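You operate a simulated robot arm through the tools that you are given. There is no shell and no other tool. Be economical: measure what you need, move in short steps, check, and stop when the job is done.

The job below is to be done with a simulated robot arm. You get a single attempt, and the scene is never put back.

## Task
Wind the bell, slide the alarm on, turn its knob till it rings, then slide it off.
Fine: stop the bell before it runs down. Where these are worked on the way, their far stop is far enough and under half their travel is too little: alarm slide.

It is judged by the outcome, as a careful person would: the job done as asked, and still so three seconds after it is handed in. It fails if anything else is knocked over, pushed out of place, dropped, spilled or broken.

## Robot
A 7-joint arm with a two-finger parallel gripper, fixed in place. Base frame: the origin is at the foot of the arm, x ahead of it, y to its left, z up; the work surface is at about z = 0. Units: m, rad, N and s.
With the tool pointing down near the work surface it reaches from about 0.24 to 0.62 m from the base axis. Its first joint turns from -1.152 to 1.152 rad. Payload 2.6 kg.
The TCP is the grasp point between the finger pads, 0.03 m short of the fingertips. In the tool frame z runs along the fingers and y along their closing line. Largest opening 0.094 m; finger width 0.028, thickness 0.01; the body of the gripper, 0.05 by 0.096 m, starts 0.055 m behind the TCP.
Orientation is that of the tool frame in the base frame, as [roll, pitch, yaw] about the fixed x, y, z axes, in that order (R = Rz(yaw) Ry(pitch) Rx(roll)). With the fingers straight down and closing along the base's y, the tool's x points along the base's -x, its y along +y and its z along -z.

## Interface
- The arm moves only by the tool nudge_tool. Its argument "deltas" is a list of rows, each a list of 7 numbers: the turn, a rotation vector about the tool's x, y, z in units of 6 degrees (1.0 is 6 degrees), then the shift along the tool's x, y, z in units of 20 mm (1.0 is 20 mm), then the gripper command, from -1 (shut) to 1 (fully open), values between in proportion. In form: [[rx, ry, rz, dx, dy, dz, gripper], ...]. A call has 1 to 20 rows; each row shifts and turns the commanded pose from where the row before left it, along the tool's axes as they then stand. A call with a number of a shift or a turn outside -1 to 1 is refused whole. Rows are played at 5 a second. More than 0.05 m and 0.15 rad between two rows, or a gripper value outside its range, and nothing of the call is played. Where a pose cannot be reached the arm comes as near as it can. A force on the tool above 40 N (or 10 N above the force at the start of the call, whichever is more), or a blocked arm, ends the call early, and 0.2 s more pass. The fingers move at their own pace (about 0.072 m/s each) and stop on an object; they squeeze with about 25 N. The grip force told is the motor's: it shows also when the fingers shut on nothing. Time passes only in rows, and 0.2 s behind the last, so rows that do not move let the fingers close. The reply holds the time, the measured pose of the TCP, the force on the tool along the base axes, the opening and the grip force, in the units named above and with some noise, with the torque about the TCP (base axes, N m) and any sound that the robot's microphone picked up.
- Cameras (640 x 400 px; columns grow to the right, rows downward): "scene" is fixed at [0.0544, 0.455, 0.5636]; the picture's right is [-0.51, -0.86, 0.00], its down [-0.51, 0.30, -0.81] and it looks along [0.70, -0.41, -0.59] (base axes); focal length 227 px, centre (320, 200). "wrist" rides on the gripper at [0.076, 0.014, -0.102] in the tool frame; the picture's right is [-0.18, 0.98, 0.00], its down [-0.75, -0.14, -0.64] and it looks along [-0.63, -0.12, 0.77] (tool axes); focal length 243 px, centre (320, 200). There is no depth. A picture from a camera that has moved, and an enlarged one, comes with that camera's place and axes in the base frame and with its lens.
- camera(camera): a new picture of that camera. It takes no simulated time.
- enlarge(camera, box): a new picture of the part [left, top, right, bottom] of that camera's present view, enlarged. It takes no simulated time.
- finish_job(): hands the job in; it is judged then, once.

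Work in short steps. Places have to be worked out from the pictures, the camera data and where the tool is seen: move nearer, look again, correct. Check each grasp and each placing, and mend what went wrong. You have 120 turns and 84 pictures in all, those below and enlarged ones among them. Open the gripper and draw the arm clear of the work before you hand the job in, unless the task says otherwise; then end with one line.

The tools are called after "Emit:" as a command line: name --pt "numbers of a row" for each row, then --argument value for the rest, lists and objects as JSON in quotes. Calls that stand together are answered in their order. nudge_tool: Moves the arm, as the interface text tells. Its arguments: {"type":"object","properties":{"deltas":{"type":"array"}},"required":["deltas"]} The other tools are called the same way: camera (camera) takes a picture; enlarge (camera, box) takes an enlarged picture of a part of a camera's view; finish_job () hands the job in.

At the start:

```text
time: 0.0
tool_pos: [0.2667, 0.2169, 0.4341]
ee_rot: [3.141, 0.0, -3.142]
force: [-0.5, -0.5, 0.2]
torque: [0.01, -0.03, 0.01]
gripper_width: 0.0942
grasp_force: 0.1
```

scene: 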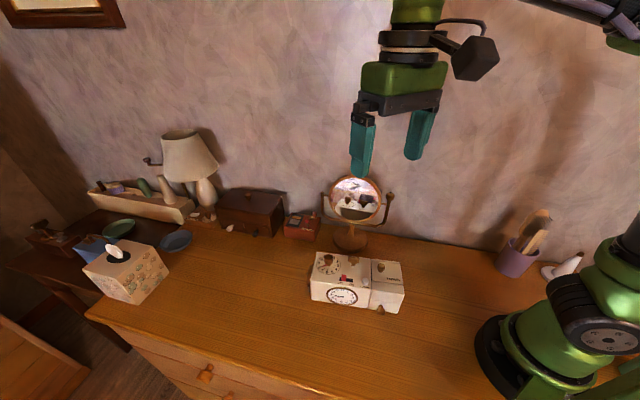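
wrist: 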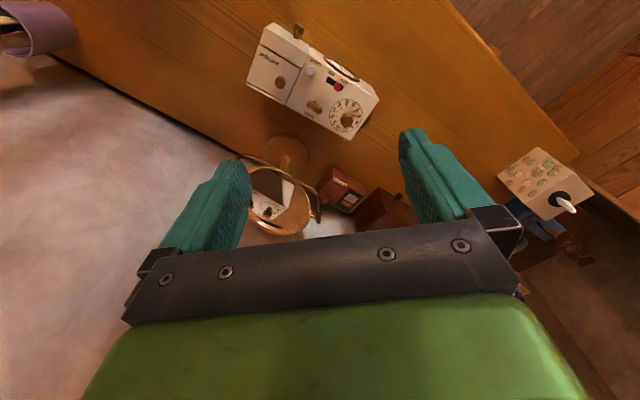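

The clock with its controls stands on the dresser; I look at it more closely in both views.

Emit:
enlarge --camera "scene" --box '[290, 230, 430, 330]'

Emit:
enlarge --camera "wrist" --box '[230, 10, 400, 150]'

```text
4.00 times, centred on (360, 280) of scene
camera zoom: at [0.0544, 0.455, 0.5636], right [-0.51, -0.86, 0.0], down [-0.51, 0.3, -0.81], along [0.7, -0.41, -0.59], focal length 909 px, centre (160, -120)
```

zoom: 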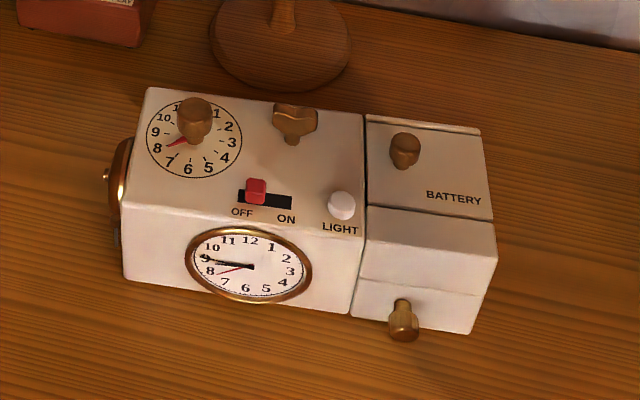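

```text
2.86 times, centred on (315, 80) of wrist
camera zoom: at [0.1904, 0.2304, 0.5356], right [0.18, 0.98, 0.0], down [0.75, -0.14, 0.64], along [0.63, -0.12, -0.77], focal length 693 px, centre (334, 543)
```

zoom: 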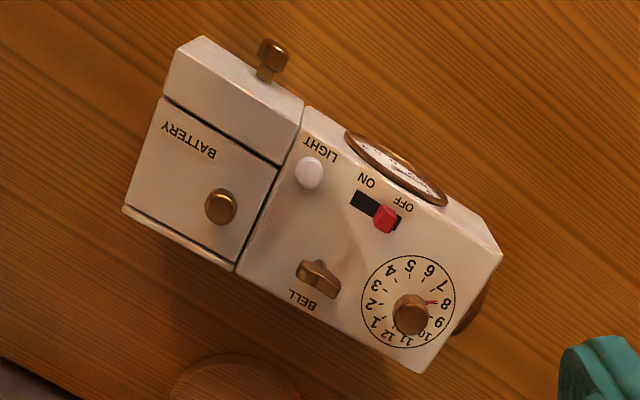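

The clock's knob top is at about (0.368, 0.246, 0.10) and the bell key at about (0.334, 0.193, 0.10). I descend above them for a closer look.

Emit:
nudge_tool --pt "0 0 0 -0.25 -0.1 0.97 0.2" --pt "0 0 0 -0.25 -0.1 0.97 0.2" --pt "0 0 0 -0.25 -0.1 0.97 0.2" --pt "0 0 0 -0.25 -0.1 0.97 0.2" --pt "0 0 0 -0.25 -0.1 0.97 0.2" --pt "0 0 0 -0.25 -0.1 0.97 0.2" --pt "0 0 0 -0.25 -0.1 0.97 0.2" --pt "0 0 0 -0.25 -0.1 0.97 0.2" --pt "0 0 0 -0.25 -0.1 0.97 0.2" --pt "0 0 0 -0.25 -0.1 0.97 0.2"

Emit:
camera --camera "wrist"

Emit:
camera --camera "scene"

```text
time: 2.2
tool_pos: [0.319, 0.1988, 0.2408]
ee_rot: [-3.141, 0.001, -3.142]
force: [-0.9, -0.5, -0.8]
torque: [0.02, 0.02, 0.03]
gripper_width: 0.0565
grasp_force: 0.1
```

```text
79 pictures are left
camera wrist: at [0.2418, 0.2113, 0.3433], right [0.18, 0.98, 0.0], down [0.75, -0.14, 0.64], along [0.63, -0.12, -0.77], focal length 243 px, centre (320, 200)
```

wrist: 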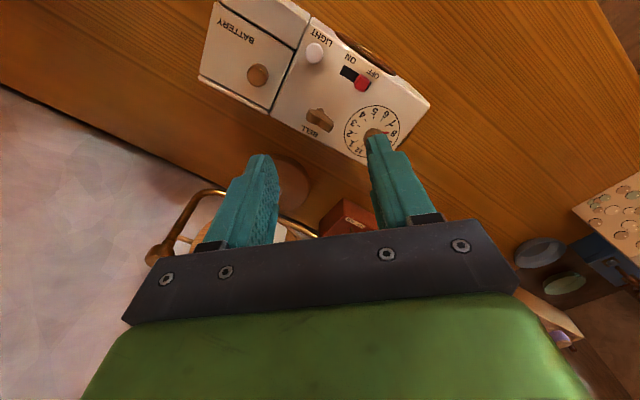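

```text
78 pictures are left
```

scene: 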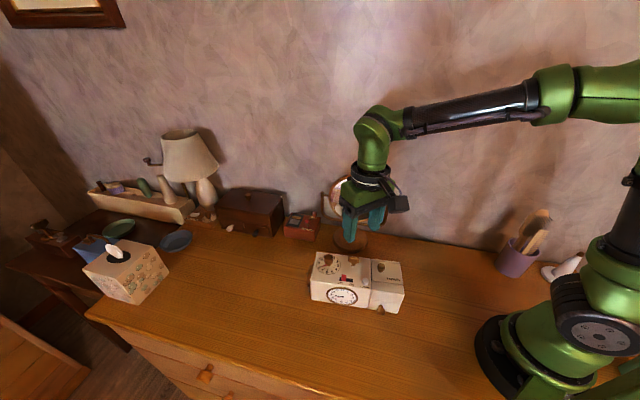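

I enlarge the wrist view to measure the features.

Emit:
enlarge --camera "wrist" --box '[190, 0, 446, 160]'

Emit:
enlarge --camera "scene" --box '[304, 244, 416, 314]'

```text
2.50 times, centred on (318, 80) of wrist
camera zoom: at [0.2418, 0.2113, 0.3433], right [0.18, 0.98, 0.0], down [0.75, -0.14, 0.64], along [0.63, -0.12, -0.77], focal length 606 px, centre (325, 500)
```

zoom: 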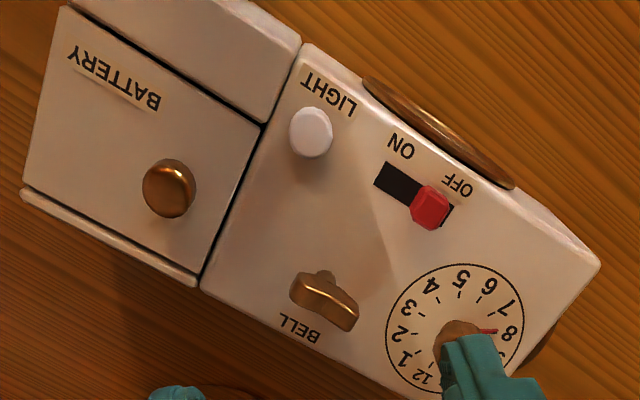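

```text
5.71 times, centred on (360, 279) of scene
camera zoom: at [0.0544, 0.455, 0.5636], right [-0.51, -0.86, 0.0], down [-0.51, 0.3, -0.81], along [0.7, -0.41, -0.59], focal length 1298 px, centre (91, -251)
```

zoom: 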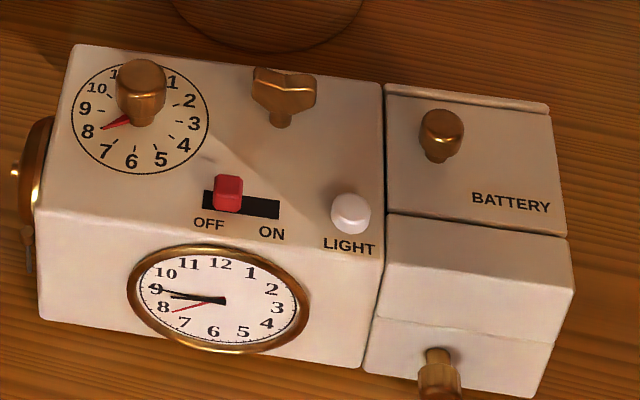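

Box top is at z≈0.0845, dial knob at (0.367, 0.247), key at (0.334, 0.194) with its wings along the clock's length. I move over the key, turn the tool to close across the wings, and lower partway.

Emit:
nudge_tool --pt "0 0 0 -0.75 -0.23 0 -0.15" --pt "0 0 -0.97 0 0 0.3 -0.15" --pt "0 0 -0.97 0 0 0.3 -0.15" --pt "0 0 -0.97 0 0 0.3 -0.15" --pt "0 0 -0.97 0 0 0.3 -0.15" --pt "0 0 -0.97 0 0 0.3 -0.15" --pt "0 0 -0.97 0 0 0.3 -0.15" --pt "0 0 -0.97 0 0 0.3 -0.15" --pt "0 0 -0.97 0 0 0.3 -0.15" --pt "0 0 -0.97 0 0 0.3 -0.15" --pt "0 0 0 0 0 0.8 -0.15"

Emit:
camera --camera "wrist"

Emit:
enlarge --camera "scene" --box '[300, 180, 460, 320]'

```text
time: 4.6
tool_pos: [0.3326, 0.1924, 0.1679]
ee_rot: [-3.141, 0.0, -2.225]
force: [0.0, 0.1, -0.4]
torque: [0.02, 0.01, 0.0]
gripper_width: 0.04
grasp_force: 0.0
```

```text
75 pictures are left
camera wrist: at [0.274, 0.1398, 0.2696], right [-0.67, 0.74, 0.0], down [0.57, 0.51, 0.64], along [0.48, 0.43, -0.77], focal length 243 px, centre (320, 200)
```

wrist: 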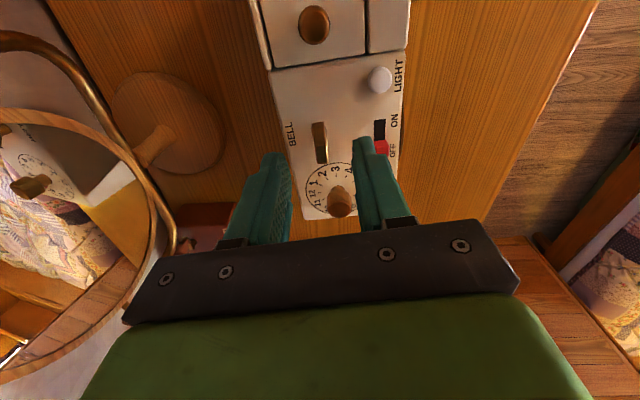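

```text
2.86 times, centred on (380, 250) of scene
camera zoom: at [0.0544, 0.455, 0.5636], right [-0.51, -0.86, 0.0], down [-0.51, 0.3, -0.81], along [0.7, -0.41, -0.59], focal length 649 px, centre (149, 57)
```

zoom: 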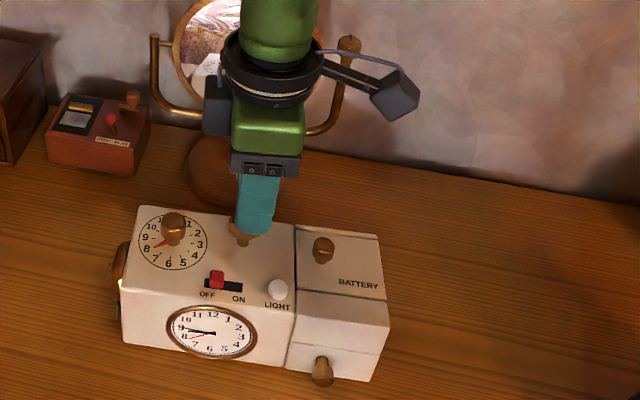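

The key is seen edge-on and centred between the fingers. I lower to grasp height.

Emit:
nudge_tool --pt "0 0 0 -0.18 0 0.8 -0.15" --pt "0 0 0 0 0 0.8 -0.15" --pt "0 0 0 0 0 0.75 -0.15" --pt "0 0 0 0 0 0 -0.15"

Emit:
camera --camera "wrist"

Emit:
enlarge --camera "scene" --box '[304, 224, 416, 314]'

```text
time: 5.6
tool_pos: [0.3336, 0.1953, 0.123]
ee_rot: [-3.141, 0.002, -2.227]
force: [-0.1, 0.7, 0.3]
torque: [0.0, -0.02, 0.0]
gripper_width: 0.0401
grasp_force: 0.0
```

```text
73 pictures are left
camera wrist: at [0.2764, 0.143, 0.2241], right [-0.67, 0.75, 0.0], down [0.57, 0.51, 0.64], along [0.48, 0.43, -0.77], focal length 243 px, centre (320, 200)
```

wrist: 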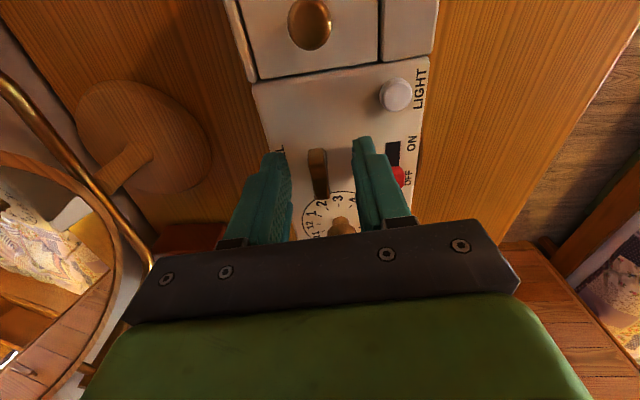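

```text
4.44 times, centred on (360, 269) of scene
camera zoom: at [0.0544, 0.455, 0.5636], right [-0.51, -0.86, 0.0], down [-0.51, 0.3, -0.81], along [0.7, -0.41, -0.59], focal length 1010 px, centre (142, -107)
```

zoom: 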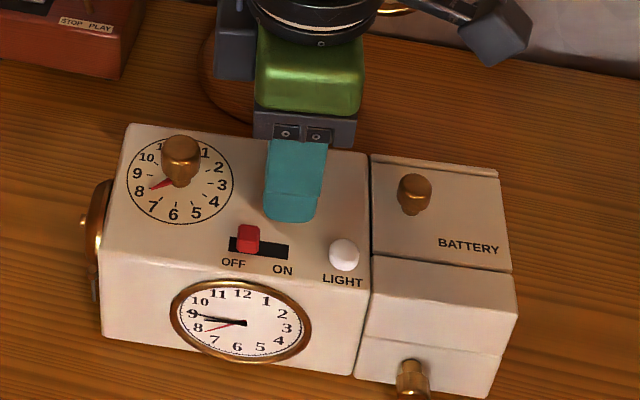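

The key sits between the fingers; I close on it.

Emit:
nudge_tool --pt "0 0 0 0 0 0.05 -0.5" --pt "0 0 0 0 0 0 -1" --pt "0 0 0 0 0 0 -1" --pt "0 0 0 0 0 0 -1"

```text
time: 6.6
tool_pos: [0.3343, 0.195, 0.1228]
ee_rot: [-3.14, 0.004, -2.23]
force: [-4.0, -9.2, 33.1]
torque: [-0.07, 0.25, -0.41]
gripper_width: 0.0096
grasp_force: 24.6
```

It holds something 9.6 mm thick, but a 33 N vertical force shows. I ease up slightly to relieve it.

Emit:
nudge_tool --pt "0 0 0 0 0 -0.1 -1" --pt "0 0 0 0 0 0 -1"

Emit:
camera --camera "wrist"

```text
time: 7.2
tool_pos: [0.3338, 0.1943, 0.1234]
ee_rot: [-3.141, 0.002, -2.225]
force: [9.6, -0.6, 4.8]
torque: [0.37, -0.66, -0.56]
gripper_width: 0.0094
grasp_force: 25.2
```

```text
71 pictures are left
camera wrist: at [0.2764, 0.1428, 0.2254], right [-0.67, 0.74, 0.0], down [0.57, 0.51, 0.64], along [0.48, 0.43, -0.77], focal length 243 px, centre (320, 200)
```

wrist: 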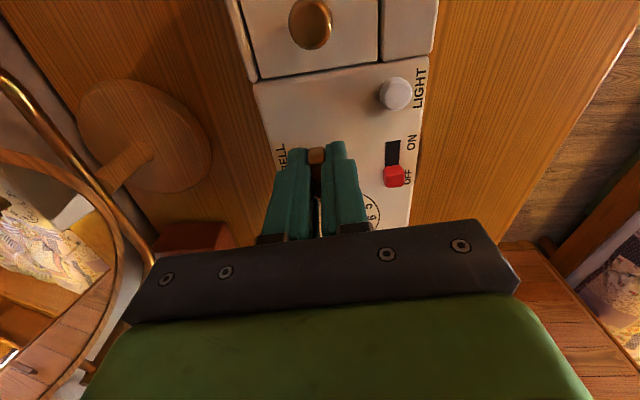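

The key is held and the vertical force is down. I turn it clockwise a little and watch the torque.

Emit:
nudge_tool --pt "0 0 0.7 0 0 0 -1" --pt "0 0 0.7 0 0 0 -1" --pt "0 0 0.7 0 0 0 -1" --pt "0 0 0.7 0 0 0 -1"

```text
time: 8.2
tool_pos: [0.3329, 0.1955, 0.1234]
ee_rot: [3.142, 0.001, -2.52]
force: [9.5, 1.4, 1.9]
torque: [0.07, -0.57, 0.04]
gripper_width: 0.0094
grasp_force: 24.9
```

It turns freely clockwise. I go on.

Emit:
nudge_tool --pt "0 0 0.9 -0.04 -0.03 0 -1" --pt "0 0 0.9 0 0 0 -1" --pt "0 0 0.9 0 0 0 -1" --pt "0 0 0.9 0 0 0 -1" --pt "0 0 0.9 0 0 0 -1" --pt "0 0 0.9 0 0 0 -1" --pt "0 0 0.9 0 0 0 -1" --pt "0 0 0.9 0 0 0 -1" --pt "0 0 0.9 0 0 0 -1" --pt "0 0 0.9 0 0 0 -1"

Emit:
enlarge --camera "scene" --box '[304, 224, 416, 314]'

```text
time: 10.4
tool_pos: [0.3332, 0.1946, 0.1232]
ee_rot: [-3.139, -0.004, 2.818]
force: [-19.4, -7.4, 16.8]
torque: [-0.09, 0.6, 0.04]
gripper_width: 0.0097
grasp_force: 25.3
```

```text
4.44 times, centred on (360, 269) of scene
camera zoom: at [0.0543, 0.455, 0.5636], right [-0.51, -0.86, 0.0], down [-0.51, 0.3, -0.81], along [0.7, -0.41, -0.59], focal length 1010 px, centre (142, -107)
```

zoom: 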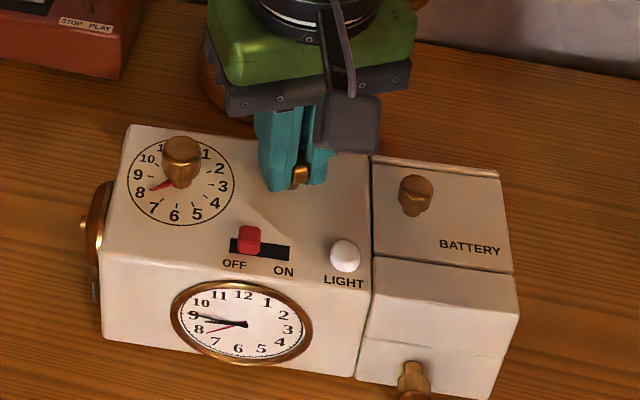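

Clock in place, the key has turned ~71°. I relieve the side force and continue.

Emit:
nudge_tool --pt "0 0 0.9 0.05 0 -0.03 -1" --pt "0 0 0.9 0.02 0 0 -1" --pt "0 0 0.9 0 0 0 -1" --pt "0 0 0.9 0 0 0 -1" --pt "0 0 0.9 0 0 0 -1" --pt "0 0 0.9 0 0 0 -1" --pt "0 0 0.9 0 0 0 -1" --pt "0 0 0.9 0 0 0 -1" --pt "0 0 0.9 0 0 0 -1" --pt "0 0 0.9 0 0 0 -1"

```text
time: 12.6
tool_pos: [0.3325, 0.195, 0.125]
ee_rot: [-3.141, 0.0, 1.874]
force: [0.9, -0.5, -0.4]
torque: [-0.36, 0.0, -0.01]
gripper_width: 0.0092
grasp_force: 25.1
```

125° turned, little load. I continue clockwise.

Emit:
nudge_tool --pt "0 0 0.9 0 0 0 -1" --pt "0 0 0.9 0 0 0.02 -1" --pt "0 0 0.9 0 0 0 -1" --pt "0 0 0.9 0 0 0 -1" --pt "0 0 0.9 0 0 0 -1" --pt "0 0 0.9 0 0 0 -1" --pt "0 0 0.9 0 0 0 -1" --pt "0 0 0.9 0 0 0 -1" --pt "0 0 0.9 0 0 0 -1" --pt "0 0 0.9 0 0 0 -1"

Emit:
enlarge --camera "scene" --box '[304, 204, 416, 314]'

```text
time: 14.8
tool_pos: [0.3338, 0.1944, 0.1233]
ee_rot: [-3.141, -0.001, 0.933]
force: [-0.6, -2.6, 2.3]
torque: [-0.24, 0.19, 0.03]
gripper_width: 0.0093
grasp_force: 24.9
```

```text
3.64 times, centred on (360, 259) of scene
camera zoom: at [0.0544, 0.455, 0.5636], right [-0.51, -0.86, 0.0], down [-0.51, 0.3, -0.81], along [0.7, -0.41, -0.59], focal length 826 px, centre (174, -14)
```

zoom: 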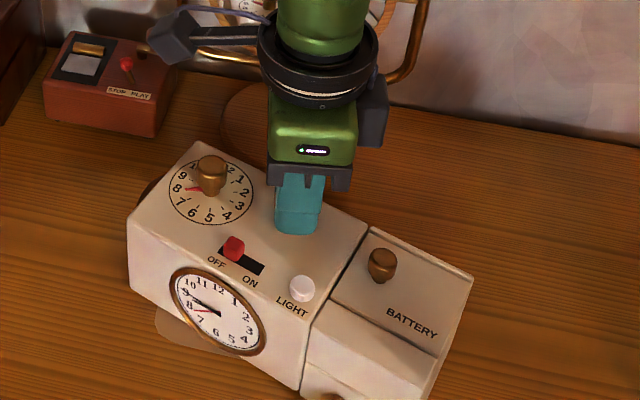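

The last turn rotated the clock itself by about 23° clockwise, so the key evidently reached its stop. I turn back a little to see whether the clock follows or the key gives.

Emit:
nudge_tool --pt "0 0 -0.7 0 0 0 -1" --pt "0 0 -0.7 0 0 0 -1" --pt "0 0 -0.7 0 0 0 -1"

Emit:
enlarge --camera "scene" --box '[304, 204, 416, 314]'

```text
time: 15.6
tool_pos: [0.3339, 0.1961, 0.1234]
ee_rot: [3.139, 0.0, 1.157]
force: [2.7, 0.7, 0.4]
torque: [-0.15, -0.19, -0.38]
gripper_width: 0.0101
grasp_force: 24.8
```

```text
3.64 times, centred on (360, 259) of scene
camera zoom: at [0.0544, 0.455, 0.5636], right [-0.51, -0.86, 0.0], down [-0.51, 0.3, -0.81], along [0.7, -0.41, -0.59], focal length 826 px, centre (174, -14)
```

zoom: 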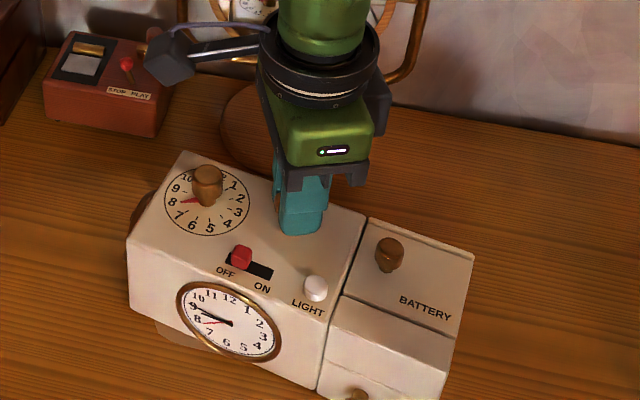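

The clock follows the key back, so the key holds. I continue back until the clock stands as at the start.

Emit:
nudge_tool --pt "0 0 -0.7 0 0 0 -1" --pt "0 0 -0.7 0 0 0 -1" --pt "0 0 -0.4 0 0 0 -1"

Emit:
enlarge --camera "scene" --box '[304, 224, 416, 314]'

```text
time: 16.4
tool_pos: [0.3304, 0.1959, 0.1239]
ee_rot: [-3.141, 0.001, 1.346]
force: [-1.4, 2.3, 1.8]
torque: [-0.25, 0.03, -0.7]
gripper_width: 0.0099
grasp_force: 24.6
```

```text
4.44 times, centred on (360, 269) of scene
camera zoom: at [0.0544, 0.455, 0.5636], right [-0.51, -0.86, 0.0], down [-0.51, 0.3, -0.81], along [0.7, -0.41, -0.59], focal length 1010 px, centre (142, -107)
```

zoom: 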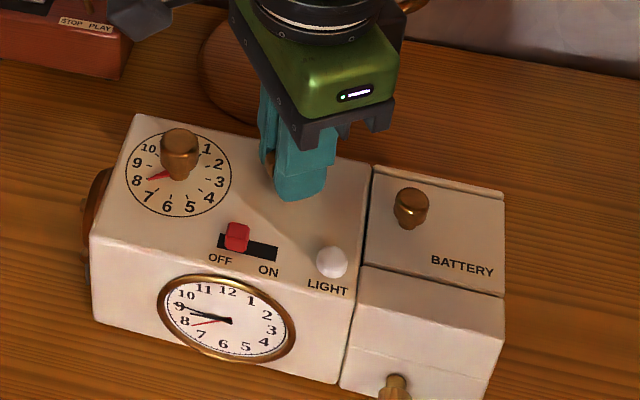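

Nearly back; about 4–5° remain. I turn a little more.

Emit:
nudge_tool --pt "0 0 -0.6 -0.03 0.05 0 -1" --pt "0 0 -0.4 0 0 0 -1" --pt "0 0 0 0 0 0 -1"

Emit:
enlarge --camera "scene" --box '[304, 224, 416, 314]'

```text
time: 17.2
tool_pos: [0.3329, 0.1941, 0.1252]
ee_rot: [-3.141, 0.001, 1.449]
force: [-7.9, -7.2, 20.5]
torque: [0.0, 0.15, -0.78]
gripper_width: 0.0114
grasp_force: 24.7
```

```text
4.44 times, centred on (360, 269) of scene
camera zoom: at [0.0543, 0.455, 0.5637], right [-0.51, -0.86, 0.0], down [-0.51, 0.3, -0.81], along [0.7, -0.41, -0.59], focal length 1010 px, centre (142, -107)
```

zoom: 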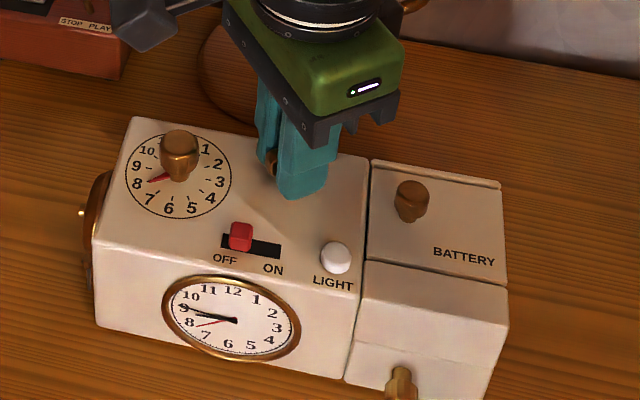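

The clock is almost back, though the readings don't tell clearly whether the key is at a stop. I test with a small clockwise turn and watch torque and clock.

Emit:
nudge_tool --pt "0 0 0.5 0 0 0 -1" --pt "0 0 0.5 0 0 0 -1"

Emit:
nudge_tool --pt "0 0 0.5 0 0 0 -1" --pt "0 0 0.5 0 0 0 -1"

Emit:
enlarge --camera "scene" --box '[304, 224, 416, 314]'

```text
time: 17.8
tool_pos: [0.3338, 0.1951, 0.1236]
ee_rot: [3.141, -0.001, 1.346]
force: [-10.1, -4.0, 25.1]
torque: [-0.45, 0.35, -0.01]
gripper_width: 0.0098
grasp_force: 25.5
```

```text
time: 18.4
tool_pos: [0.3335, 0.1946, 0.1237]
ee_rot: [-3.14, -0.002, 1.242]
force: [-2.0, 1.5, 11.2]
torque: [0.13, 0.04, 0.02]
gripper_width: 0.0096
grasp_force: 25.3
```

```text
4.44 times, centred on (360, 269) of scene
camera zoom: at [0.0544, 0.455, 0.5636], right [-0.51, -0.86, 0.0], down [-0.51, 0.3, -0.81], along [0.7, -0.41, -0.59], focal length 1010 px, centre (142, -107)
```

zoom: 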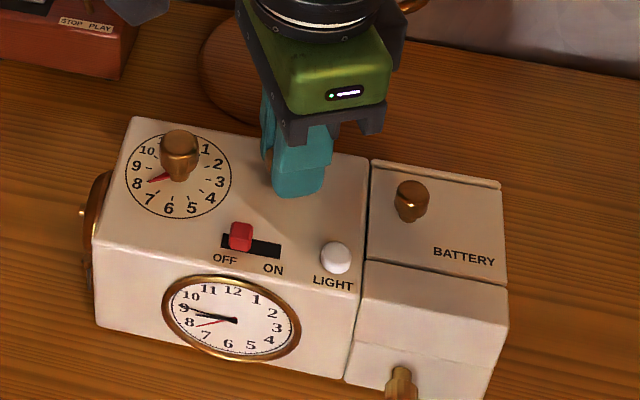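

The key turns clockwise freely with the clock at rest (a ratchet). I go on in small steps watching the torque.

Emit:
nudge_tool --pt "0 0 0.5 0 0 0 -1" --pt "0 0 0.5 0 0 0 -1"

Emit:
nudge_tool --pt "0 0 0.5 0 0 0 -1" --pt "0 0 0.5 0 0 0 -1"

Emit:
enlarge --camera "scene" --box '[304, 224, 416, 314]'

```text
time: 19.0
tool_pos: [0.3332, 0.1957, 0.1238]
ee_rot: [-3.141, -0.003, 1.134]
force: [-0.1, 3.4, 8.4]
torque: [0.54, -0.27, 0.02]
gripper_width: 0.0094
grasp_force: 24.9
```

```text
time: 19.6
tool_pos: [0.333, 0.1952, 0.1242]
ee_rot: [-3.139, 0.0, 1.028]
force: [-2.3, 3.2, 6.2]
torque: [0.56, -0.27, 0.0]
gripper_width: 0.0092
grasp_force: 24.9
```

```text
4.44 times, centred on (360, 269) of scene
camera zoom: at [0.0544, 0.455, 0.5636], right [-0.51, -0.86, 0.0], down [-0.51, 0.3, -0.81], along [0.7, -0.41, -0.59], focal length 1010 px, centre (142, -107)
```

zoom: 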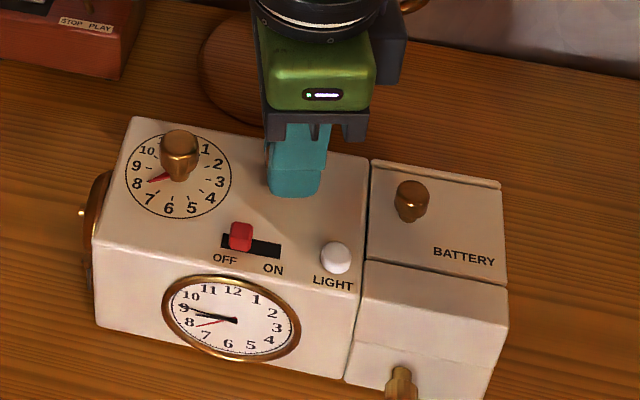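

Clock at rest, free turning. I continue.

Emit:
nudge_tool --pt "0 0 0.6 0 0 0 -1" --pt "0 0 0.6 0 0 0 -1" --pt "0 0 0.6 0 0 0 -1" --pt "0 0 0.6 0 0 0 -1"

Emit:
enlarge --camera "scene" --box '[304, 224, 416, 314]'

```text
time: 20.6
tool_pos: [0.3336, 0.1947, 0.1244]
ee_rot: [-3.14, 0.002, 0.776]
force: [-10.9, 1.0, 15.8]
torque: [0.07, 0.2, 0.01]
gripper_width: 0.0095
grasp_force: 25.0
```

```text
4.44 times, centred on (360, 269) of scene
camera zoom: at [0.0543, 0.455, 0.5636], right [-0.51, -0.86, 0.0], down [-0.51, 0.3, -0.81], along [0.7, -0.41, -0.59], focal length 1010 px, centre (142, -107)
```

zoom: 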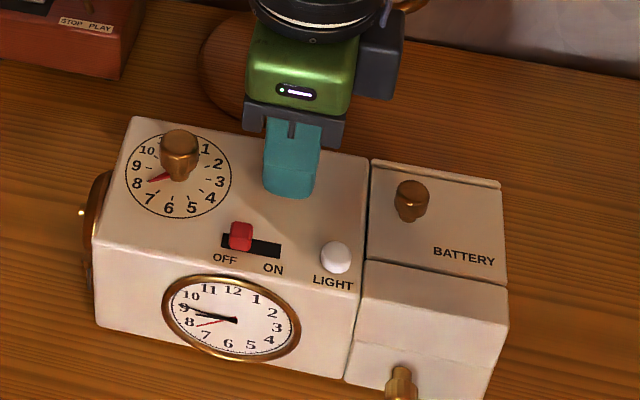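

Still free. I keep winding to the reach of the wrist.

Emit:
nudge_tool --pt "0 0 0.8 0 0 0 -1" --pt "0 0 0.8 0 0 0 -1" --pt "0 0 0.8 0 0 0 -1" --pt "0 0 0.8 0 0 0 -1" --pt "0 0 0.8 0 0 0 -1"

Emit:
enlarge --camera "scene" --box '[304, 224, 416, 314]'

```text
time: 21.8
tool_pos: [0.3344, 0.1942, 0.1234]
ee_rot: [3.14, 0.001, 0.356]
force: [-6.6, -7.4, 8.3]
torque: [-0.05, -0.21, -0.03]
gripper_width: 0.0095
grasp_force: 24.9
```

```text
4.44 times, centred on (360, 269) of scene
camera zoom: at [0.0544, 0.455, 0.5636], right [-0.51, -0.86, 0.0], down [-0.51, 0.3, -0.81], along [0.7, -0.41, -0.59], focal length 1010 px, centre (142, -107)
```

zoom: 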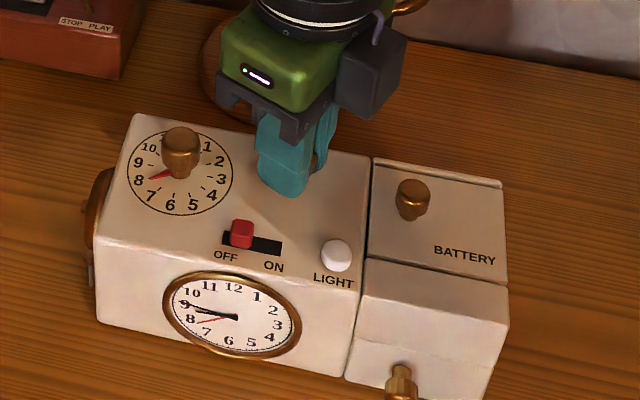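

Good, free and steady. I continue.

Emit:
nudge_tool --pt "0 0 0.8 0 0 0 -1" --pt "0 0 0.8 0 0 0 -1" --pt "0 0 0.8 0 0 0 -1" --pt "0 0 0.8 0 0 0 -1" --pt "0 0 0.8 0 0 0 -1"

Emit:
enlarge --camera "scene" --box '[304, 224, 416, 314]'

```text
time: 22.9
tool_pos: [0.3449, 0.1929, 0.125]
ee_rot: [-3.127, 0.008, -0.001]
force: [-1.4, -1.0, 0.4]
torque: [0.01, -0.55, 0.02]
gripper_width: 0.0094
grasp_force: 25.3
out of reach, approached as far as the arm can: row 4, 5
stopped in row 5: the force on the tool passed its limit at 52 N (the readings are from after the stop); the commanded pose is now the measured one
```

```text
4.44 times, centred on (360, 269) of scene
camera zoom: at [0.0544, 0.455, 0.5636], right [-0.51, -0.86, 0.0], down [-0.51, 0.3, -0.81], along [0.7, -0.41, -0.59], focal length 1010 px, centre (142, -107)
```

zoom: 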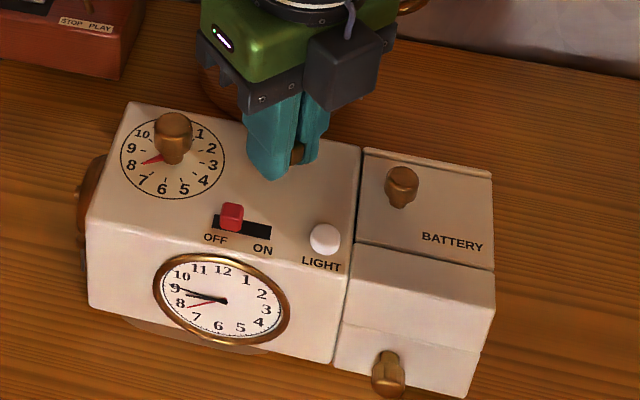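

The wrist reached its limit (~205° wound) and dragged the clock about 1 cm. I release, lift clear and swing back 180° for a fresh grip.

Emit:
nudge_tool --pt "0 0 0 0 0 0 -0.15" --pt "0 0 0 0 0 0 -0.15" --pt "0 0 0 0 0 -0.8 -0.15" --pt "0 0 0 0 0 -0.8 -0.15" --pt "0 0 -1 0 0 0 -0.15" --pt "0 0 -1 0 0 0 -0.15" --pt "0 0 -1 0 0 0 -0.15" --pt "0 0 -1 0 0 0 -0.15" --pt "0 0 -1 0 0 0 -0.15" --pt "0 0 -1 0 0 0 -0.15" --pt "0 0 -1 0 0 0 -0.15" --pt "0 0 -1 0 0 0 -0.15" --pt "0 0 -1 0 0 0 -0.15" --pt "0 0 -1 0 0 0 -0.15" --pt "0 0 -1 0 0 0 -0.15" --pt "0 0 -1 0 0 0 -0.15" --pt "0 0 -1 0 0 0 -0.15" --pt "0 0 -1 0 0 0 -0.15" --pt "0 0 -1 0 0 0 -0.15"

Emit:
nudge_tool --pt "0 0 -1 0 0 0 -0.15" --pt "0 0 -1 0 0 0 -0.15" --pt "0 0 -1 0 0 0 -0.15" --pt "0 0 -1 0 0 0 -0.15" --pt "0 0 -1 0 0 0 -0.15" --pt "0 0 -1 0 0 0 -0.15" --pt "0 0 -1 0 0 0 -0.15" --pt "0 0 -1 0 0 0 -0.15" --pt "0 0 -1 0 0 0 -0.15" --pt "0 0 -1 0 0 0 -0.15" --pt "0 0 -1 0 0 0 -0.15" --pt "0 0 -1 0 0 0 -0.15" --pt "0 0 -1 0 0 0 -0.15" --pt "0 0 -1 0 0 0 -0.15" --pt "0 0 -1 0 0 0 -0.15"

Emit:
camera --camera "wrist"

Emit:
enlarge --camera "scene" --box '[304, 224, 416, 314]'

```text
time: 26.9
tool_pos: [0.3472, 0.1904, 0.1555]
ee_rot: [-3.134, -0.015, 1.569]
force: [-0.1, 0.2, -0.6]
torque: [-0.02, -0.02, -0.01]
gripper_width: 0.04
grasp_force: 0.0
out of reach, approached as far as the arm can: row 4
```

```text
time: 30.1
tool_pos: [0.3487, 0.1913, 0.1553]
ee_rot: [3.126, -0.008, 3.141]
force: [0.0, 0.7, 0.4]
torque: [-0.01, 0.04, 0.03]
gripper_width: 0.0401
grasp_force: 0.1
```

```text
60 pictures are left
camera wrist: at [0.2734, 0.2026, 0.2584], right [0.18, 0.98, 0.01], down [0.76, -0.15, 0.63], along [0.63, -0.11, -0.77], focal length 243 px, centre (320, 200)
```

wrist: 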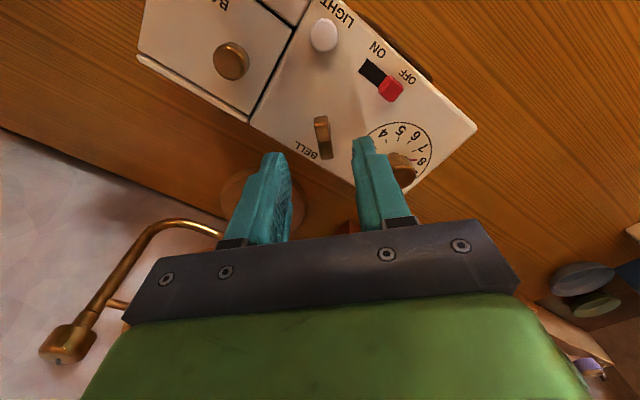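

```text
4.44 times, centred on (360, 269) of scene
camera zoom: at [0.0544, 0.455, 0.5636], right [-0.51, -0.86, 0.0], down [-0.51, 0.3, -0.81], along [0.7, -0.41, -0.59], focal length 1010 px, centre (142, -107)
```

zoom: 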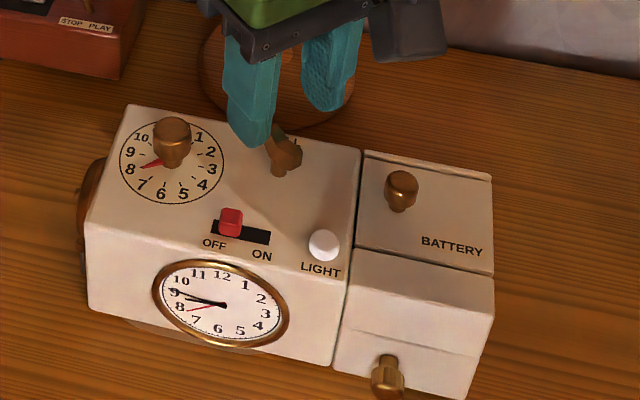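

The key is now at about (0.342, 0.1935), wings along x. I align over it and lower.

Emit:
nudge_tool --pt "0.15 0 0 0.33 0.1 0 -0.15" --pt "0 0 0 0 0 0.8 -0.15" --pt "0 0 0 0 0 0.75 -0.15" --pt "0 0 0 0 0 0 -0.15"

Emit:
camera --camera "wrist"

```text
time: 31.1
tool_pos: [0.3407, 0.1931, 0.1249]
ee_rot: [3.141, -0.007, 3.138]
force: [0.2, 0.2, 0.0]
torque: [0.02, 0.01, 0.02]
gripper_width: 0.0401
grasp_force: 0.0
```

```text
58 pictures are left
camera wrist: at [0.2666, 0.2065, 0.2264], right [0.19, 0.98, 0.0], down [0.76, -0.14, 0.64], along [0.63, -0.12, -0.77], focal length 243 px, centre (320, 200)
```

wrist: 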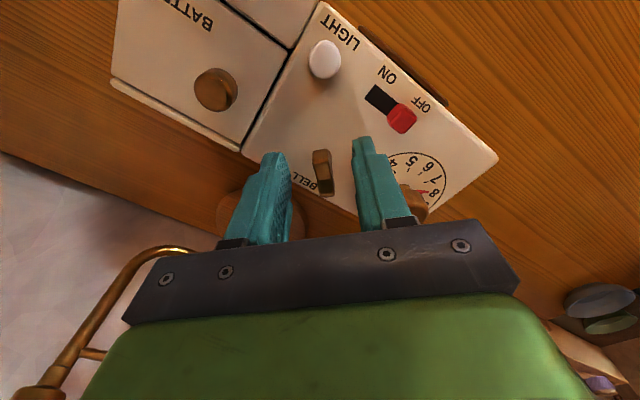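

Centred. I close on the key and drag the clock gently back toward its first place.

Emit:
nudge_tool --pt "0 0 0 0 0 0 -0.6" --pt "0 0 0 0 0 0 -1" --pt "0 0 0 0 0 0 -1" --pt "0 0 0 0.15 -0.04 0 -1" --pt "0 0 0 0.15 -0.04 0 -1" --pt "0 0 0 0.15 -0.04 0 -1" --pt "0 0 0 0.05 -0.02 0 -1"

Emit:
enlarge --camera "scene" --box '[304, 224, 416, 314]'

```text
time: 32.7
tool_pos: [0.3317, 0.1906, 0.1241]
ee_rot: [-3.141, -0.004, 3.14]
force: [9.3, -0.4, 4.8]
torque: [-0.01, 0.0, 0.01]
gripper_width: 0.0096
grasp_force: 24.8
```

```text
4.44 times, centred on (360, 269) of scene
camera zoom: at [0.0544, 0.455, 0.5636], right [-0.51, -0.86, 0.0], down [-0.51, 0.3, -0.81], along [0.7, -0.41, -0.59], focal length 1010 px, centre (142, -107)
```

zoom: 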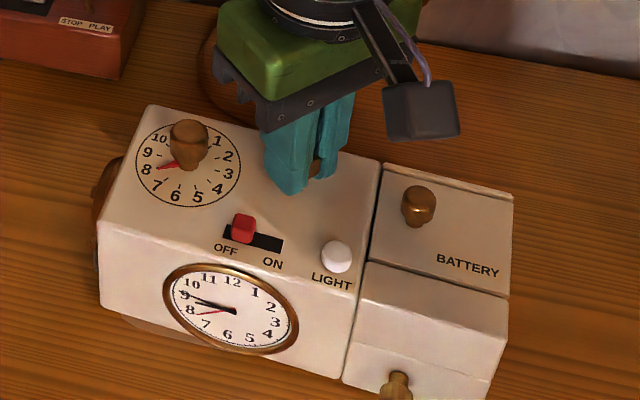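

Position is about right, clock ~5° clockwise. The ratchet lets me turn it back: a small counter-clockwise turn.

Emit:
nudge_tool --pt "0 0 -0.6 0 0 0 -1" --pt "0 0 -0.6 0 0 0 -1" --pt "0 0 -0.4 0 0 0 -1"

Emit:
enlarge --camera "scene" --box '[304, 224, 416, 314]'

```text
time: 33.5
tool_pos: [0.3303, 0.1892, 0.1241]
ee_rot: [-3.141, -0.011, -2.979]
force: [-7.0, -3.8, 7.9]
torque: [0.12, -0.74, -0.63]
gripper_width: 0.0104
grasp_force: 24.8
```

```text
4.44 times, centred on (360, 269) of scene
camera zoom: at [0.0544, 0.455, 0.5636], right [-0.51, -0.86, 0.0], down [-0.51, 0.3, -0.81], along [0.7, -0.41, -0.59], focal length 1010 px, centre (142, -107)
```

zoom: 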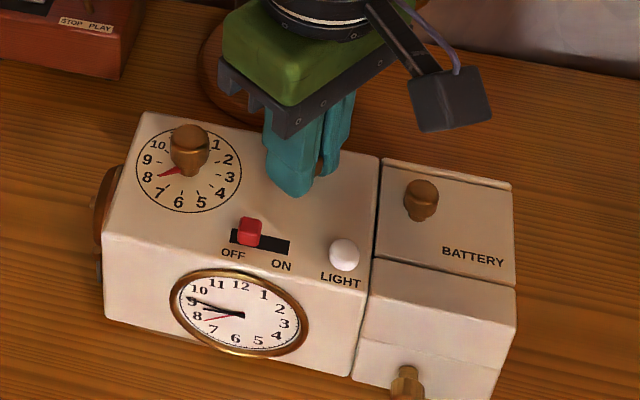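

Back almost exactly. Now I wind on clockwise.

Emit:
nudge_tool --pt "0 0 0.7 0 0 0 -1" --pt "0 0 0.7 0 0 0 -1" --pt "0 0 0.7 0 0 0 -1" --pt "0 0 0.7 0 0 0 -1" --pt "0 0 0.7 0 0 0 -1" --pt "0 0 0.7 0 0 0 -1" --pt "0 0 0.7 0 0 0 -1" --pt "0 0 0.7 0 0 0 -1" --pt "0 0 0.7 0 0 0 -1" --pt "0 0 0.7 0 0 0 -1"

Emit:
enlarge --camera "scene" --box '[304, 224, 416, 314]'

```text
time: 35.7
tool_pos: [0.3333, 0.1895, 0.1249]
ee_rot: [-3.136, -0.006, 2.574]
force: [-0.9, -0.5, 0.1]
torque: [-0.06, -0.18, 0.04]
gripper_width: 0.0093
grasp_force: 24.8
```

```text
4.44 times, centred on (360, 269) of scene
camera zoom: at [0.0544, 0.4551, 0.5636], right [-0.51, -0.86, 0.0], down [-0.51, 0.3, -0.81], along [0.7, -0.41, -0.59], focal length 1010 px, centre (142, -107)
```

zoom: 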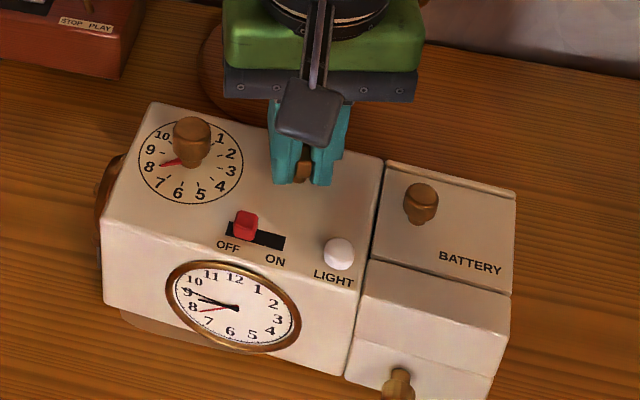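

The clock's left end looks slightly lifted by the grip; I ease down 2 mm so it stands flat.

Emit:
nudge_tool --pt "0 0 0 0 0 0.05 -1" --pt "0 0 0 0 0 0.04 -1" --pt "0 0 0 0 0 0 -1"

Emit:
enlarge --camera "scene" --box '[304, 224, 416, 314]'

```text
time: 36.5
tool_pos: [0.3326, 0.1891, 0.1241]
ee_rot: [-3.14, -0.003, 2.571]
force: [-1.5, -6.4, 12.5]
torque: [0.1, 0.38, -0.02]
gripper_width: 0.0094
grasp_force: 25.0
```

```text
4.44 times, centred on (360, 269) of scene
camera zoom: at [0.0544, 0.455, 0.5636], right [-0.51, -0.86, 0.0], down [-0.51, 0.3, -0.81], along [0.7, -0.41, -0.59], focal length 1010 px, centre (142, -107)
```

zoom: 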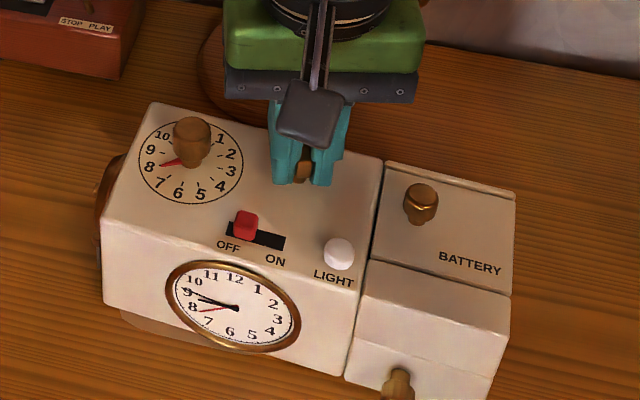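

Clock is flat (just slightly rotated). I continue winding with a little downward load.

Emit:
nudge_tool --pt "0 0 0.8 0 0 0.02 -1" --pt "0 0 0.8 0 0 0 -1" --pt "0 0 0.8 0 0 0 -1" --pt "0 0 0.8 0 0 0 -1" --pt "0 0 0.8 0 0 0 -1" --pt "0 0 0.8 0 0 0 -1" --pt "0 0 0.8 0 0 0 -1" --pt "0 0 0.8 0 0 0 -1" --pt "0 0 0.8 0 0 0 -1" --pt "0 0 0.8 0 0 0 -1"

Emit:
nudge_tool --pt "0 0 0.8 0 0 0 -1" --pt "0 0 0.8 0 0 0 -1" --pt "0 0 0.8 0 0 0 -1" --pt "0 0 0.8 0 0 0 -1" --pt "0 0 0.8 0 0 0 -1" --pt "0 0 0.8 0 0 0 -1" --pt "0 0 0.8 0 0 0 -1"

Emit:
enlarge --camera "scene" --box '[304, 224, 416, 314]'

```text
time: 37.6
tool_pos: [0.332, 0.189, 0.1233]
ee_rot: [-3.14, -0.003, 2.218]
force: [-1.2, -0.2, 2.9]
torque: [0.03, 0.01, 0.0]
gripper_width: 0.0095
grasp_force: 25.3
stopped in row 5: the force on the tool passed its limit at 40 N (the readings are from after the stop); the commanded pose is now the measured one
```

```text
time: 39.2
tool_pos: [0.3341, 0.1897, 0.1235]
ee_rot: [3.141, -0.002, 1.631]
force: [1.5, -0.9, 14.5]
torque: [-0.14, 0.08, 0.01]
gripper_width: 0.0091
grasp_force: 25.0
```

```text
4.44 times, centred on (360, 269) of scene
camera zoom: at [0.0544, 0.455, 0.5636], right [-0.51, -0.86, 0.0], down [-0.51, 0.3, -0.81], along [0.7, -0.41, -0.59], focal length 1010 px, centre (142, -107)
```

zoom: 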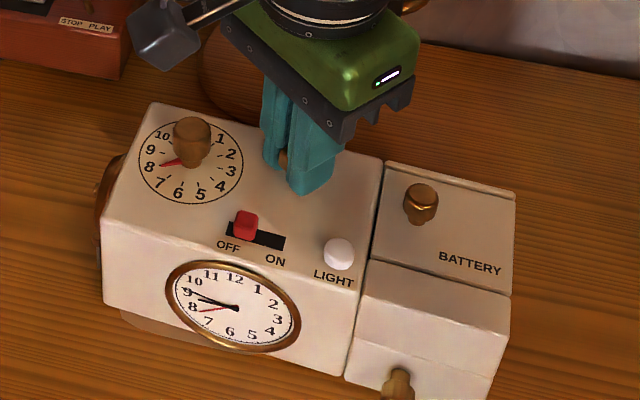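

Steady. I continue.

Emit:
nudge_tool --pt "0 0 0.8 0 0 0 -1" --pt "0 0 0.8 0 0 0 -1" --pt "0 0 0.8 0 0 0 -1" --pt "0 0 0.8 0 0 0 -1" --pt "0 0 0.8 0 0 0 -1" --pt "0 0 0.8 0 0 0 -1" --pt "0 0 0.8 0 0 0 -1" --pt "0 0 0.8 0 0 0 -1" --pt "0 0 0.8 0 0 0 -1" --pt "0 0 0.8 0 0 0 -1" --pt "0 0 0.8 0 0 0 -1" --pt "0 0 0.8 0 0 0 -1" --pt "0 0 0.8 0 0 0 -1" --pt "0 0 0.8 0 0 0 -1" --pt "0 0 0.8 0 0 0 -1"

Emit:
enlarge --camera "scene" --box '[304, 224, 416, 314]'

```text
time: 42.1
tool_pos: [0.333, 0.1885, 0.1236]
ee_rot: [-3.14, 0.002, 0.507]
force: [-3.0, -0.2, 3.0]
torque: [0.03, -0.19, 0.04]
gripper_width: 0.0096
grasp_force: 24.8
stopped in row 14: the force on the tool passed its limit at 41 N (the readings are from after the stop); the commanded pose is now the measured one
```

```text
4.44 times, centred on (360, 269) of scene
camera zoom: at [0.0544, 0.455, 0.5636], right [-0.51, -0.86, 0.0], down [-0.51, 0.3, -0.81], along [0.7, -0.41, -0.59], focal length 1010 px, centre (142, -107)
```

zoom: 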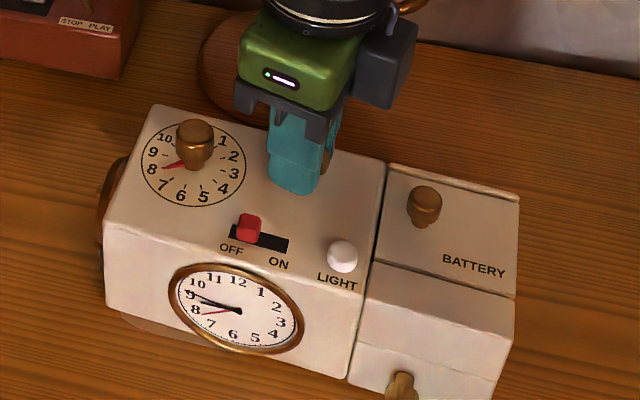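

About one full turn wound. While holding, I turn the clock back its few degrees with the ratchet.

Emit:
nudge_tool --pt "0 0 -0.6 0 0 0 -1" --pt "0 0 -0.6 0 0 0 -1" --pt "0 0 -0.4 0 0 0 -1"

Emit:
enlarge --camera "scene" --box '[304, 224, 416, 314]'

```text
time: 42.9
tool_pos: [0.3332, 0.1882, 0.1238]
ee_rot: [-3.14, 0.001, 0.677]
force: [0.9, 2.3, 2.4]
torque: [-0.12, 0.13, -0.57]
gripper_width: 0.01
grasp_force: 25.1
```

```text
4.44 times, centred on (360, 269) of scene
camera zoom: at [0.0544, 0.455, 0.5636], right [-0.51, -0.86, 0.0], down [-0.51, 0.3, -0.81], along [0.7, -0.41, -0.59], focal length 1010 px, centre (142, -107)
```

zoom: 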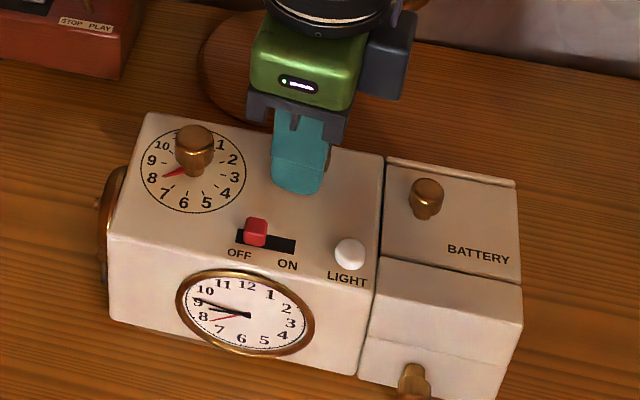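

Well placed. I release, lift and swing back 180° for another half turn of winding.

Emit:
nudge_tool --pt "0 0 0 0 0 0 -0.15" --pt "0 0 0 0 0 0 -0.15" --pt "0 0 0 0 0 -0.8 -0.15" --pt "0 0 0 0 0 -0.8 -0.15" --pt "0 0 -1 0 0 0 -0.15" --pt "0 0 -1 0 0 0 -0.15" --pt "0 0 -1 0 0 0 -0.15" --pt "0 0 -1 0 0 0 -0.15" --pt "0 0 -1 0 0 0 -0.15" --pt "0 0 -1 0 0 0 -0.15" --pt "0 0 -1 0 0 0 -0.15" --pt "0 0 -1 0 0 0 -0.15" --pt "0 0 -1 0 0 0 -0.15" --pt "0 0 -1 0 0 0 -0.15" --pt "0 0 -1 0 0 0 -0.15" --pt "0 0 -1 0 0 0 -0.15" --pt "0 0 -1 0 0 0 -0.15" --pt "0 0 -1 0 0 0 -0.15" --pt "0 0 -1 0 0 0 -0.15"

Emit:
nudge_tool --pt "0 0 -1 0 0 0 -0.15" --pt "0 0 -1 0 0 0 -0.15" --pt "0 0 -1 0 0 0 -0.15" --pt "0 0 -1 0 0 0 -0.15" --pt "0 0 -1 0 0 0 -0.15" --pt "0 0 -1 0 0 0 -0.15" --pt "0 0 -1 0 0 0 -0.15" --pt "0 0 -1 0 0 0 -0.15" --pt "0 0 -1 0 0 0 -0.15" --pt "0 0 -1 0 0 0 -0.15" --pt "0 0 -1 0 0 0 -0.15" --pt "0 0 -1 0 0 0 -0.15" --pt "0 0 -1 0 0 0 -0.15" --pt "0 0 -1 0 0 0 -0.15" --pt "0 0 -1 0 0 0 -0.15"

Emit:
camera --camera "wrist"

Emit:
enlarge --camera "scene" --box '[304, 224, 416, 314]'

```text
time: 46.9
tool_pos: [0.3337, 0.1882, 0.1566]
ee_rot: [-3.142, -0.001, 2.25]
force: [-0.3, 0.8, 1.3]
torque: [-0.01, -0.01, 0.04]
gripper_width: 0.0401
grasp_force: 0.1
```

```text
time: 50.1
tool_pos: [0.3313, 0.1881, 0.1559]
ee_rot: [3.14, -0.002, -2.465]
force: [-0.3, 0.1, 0.5]
torque: [0.02, 0.05, -0.01]
gripper_width: 0.0398
grasp_force: 0.0
```

```text
50 pictures are left
camera wrist: at [0.2648, 0.1509, 0.2577], right [-0.47, 0.88, 0.0], down [0.68, 0.36, 0.64], along [0.56, 0.3, -0.77], focal length 243 px, centre (320, 200)
```

wrist: 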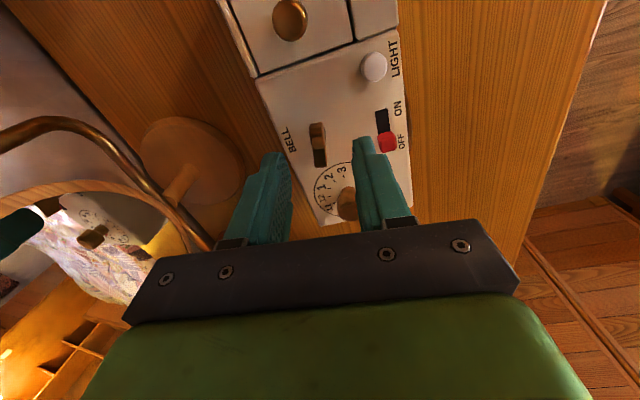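

```text
4.44 times, centred on (360, 269) of scene
camera zoom: at [0.0544, 0.455, 0.5636], right [-0.51, -0.86, 0.0], down [-0.51, 0.3, -0.81], along [0.7, -0.41, -0.59], focal length 1010 px, centre (142, -107)
```

zoom: 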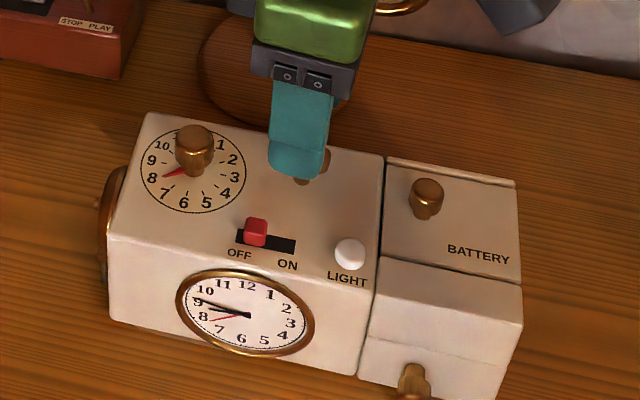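

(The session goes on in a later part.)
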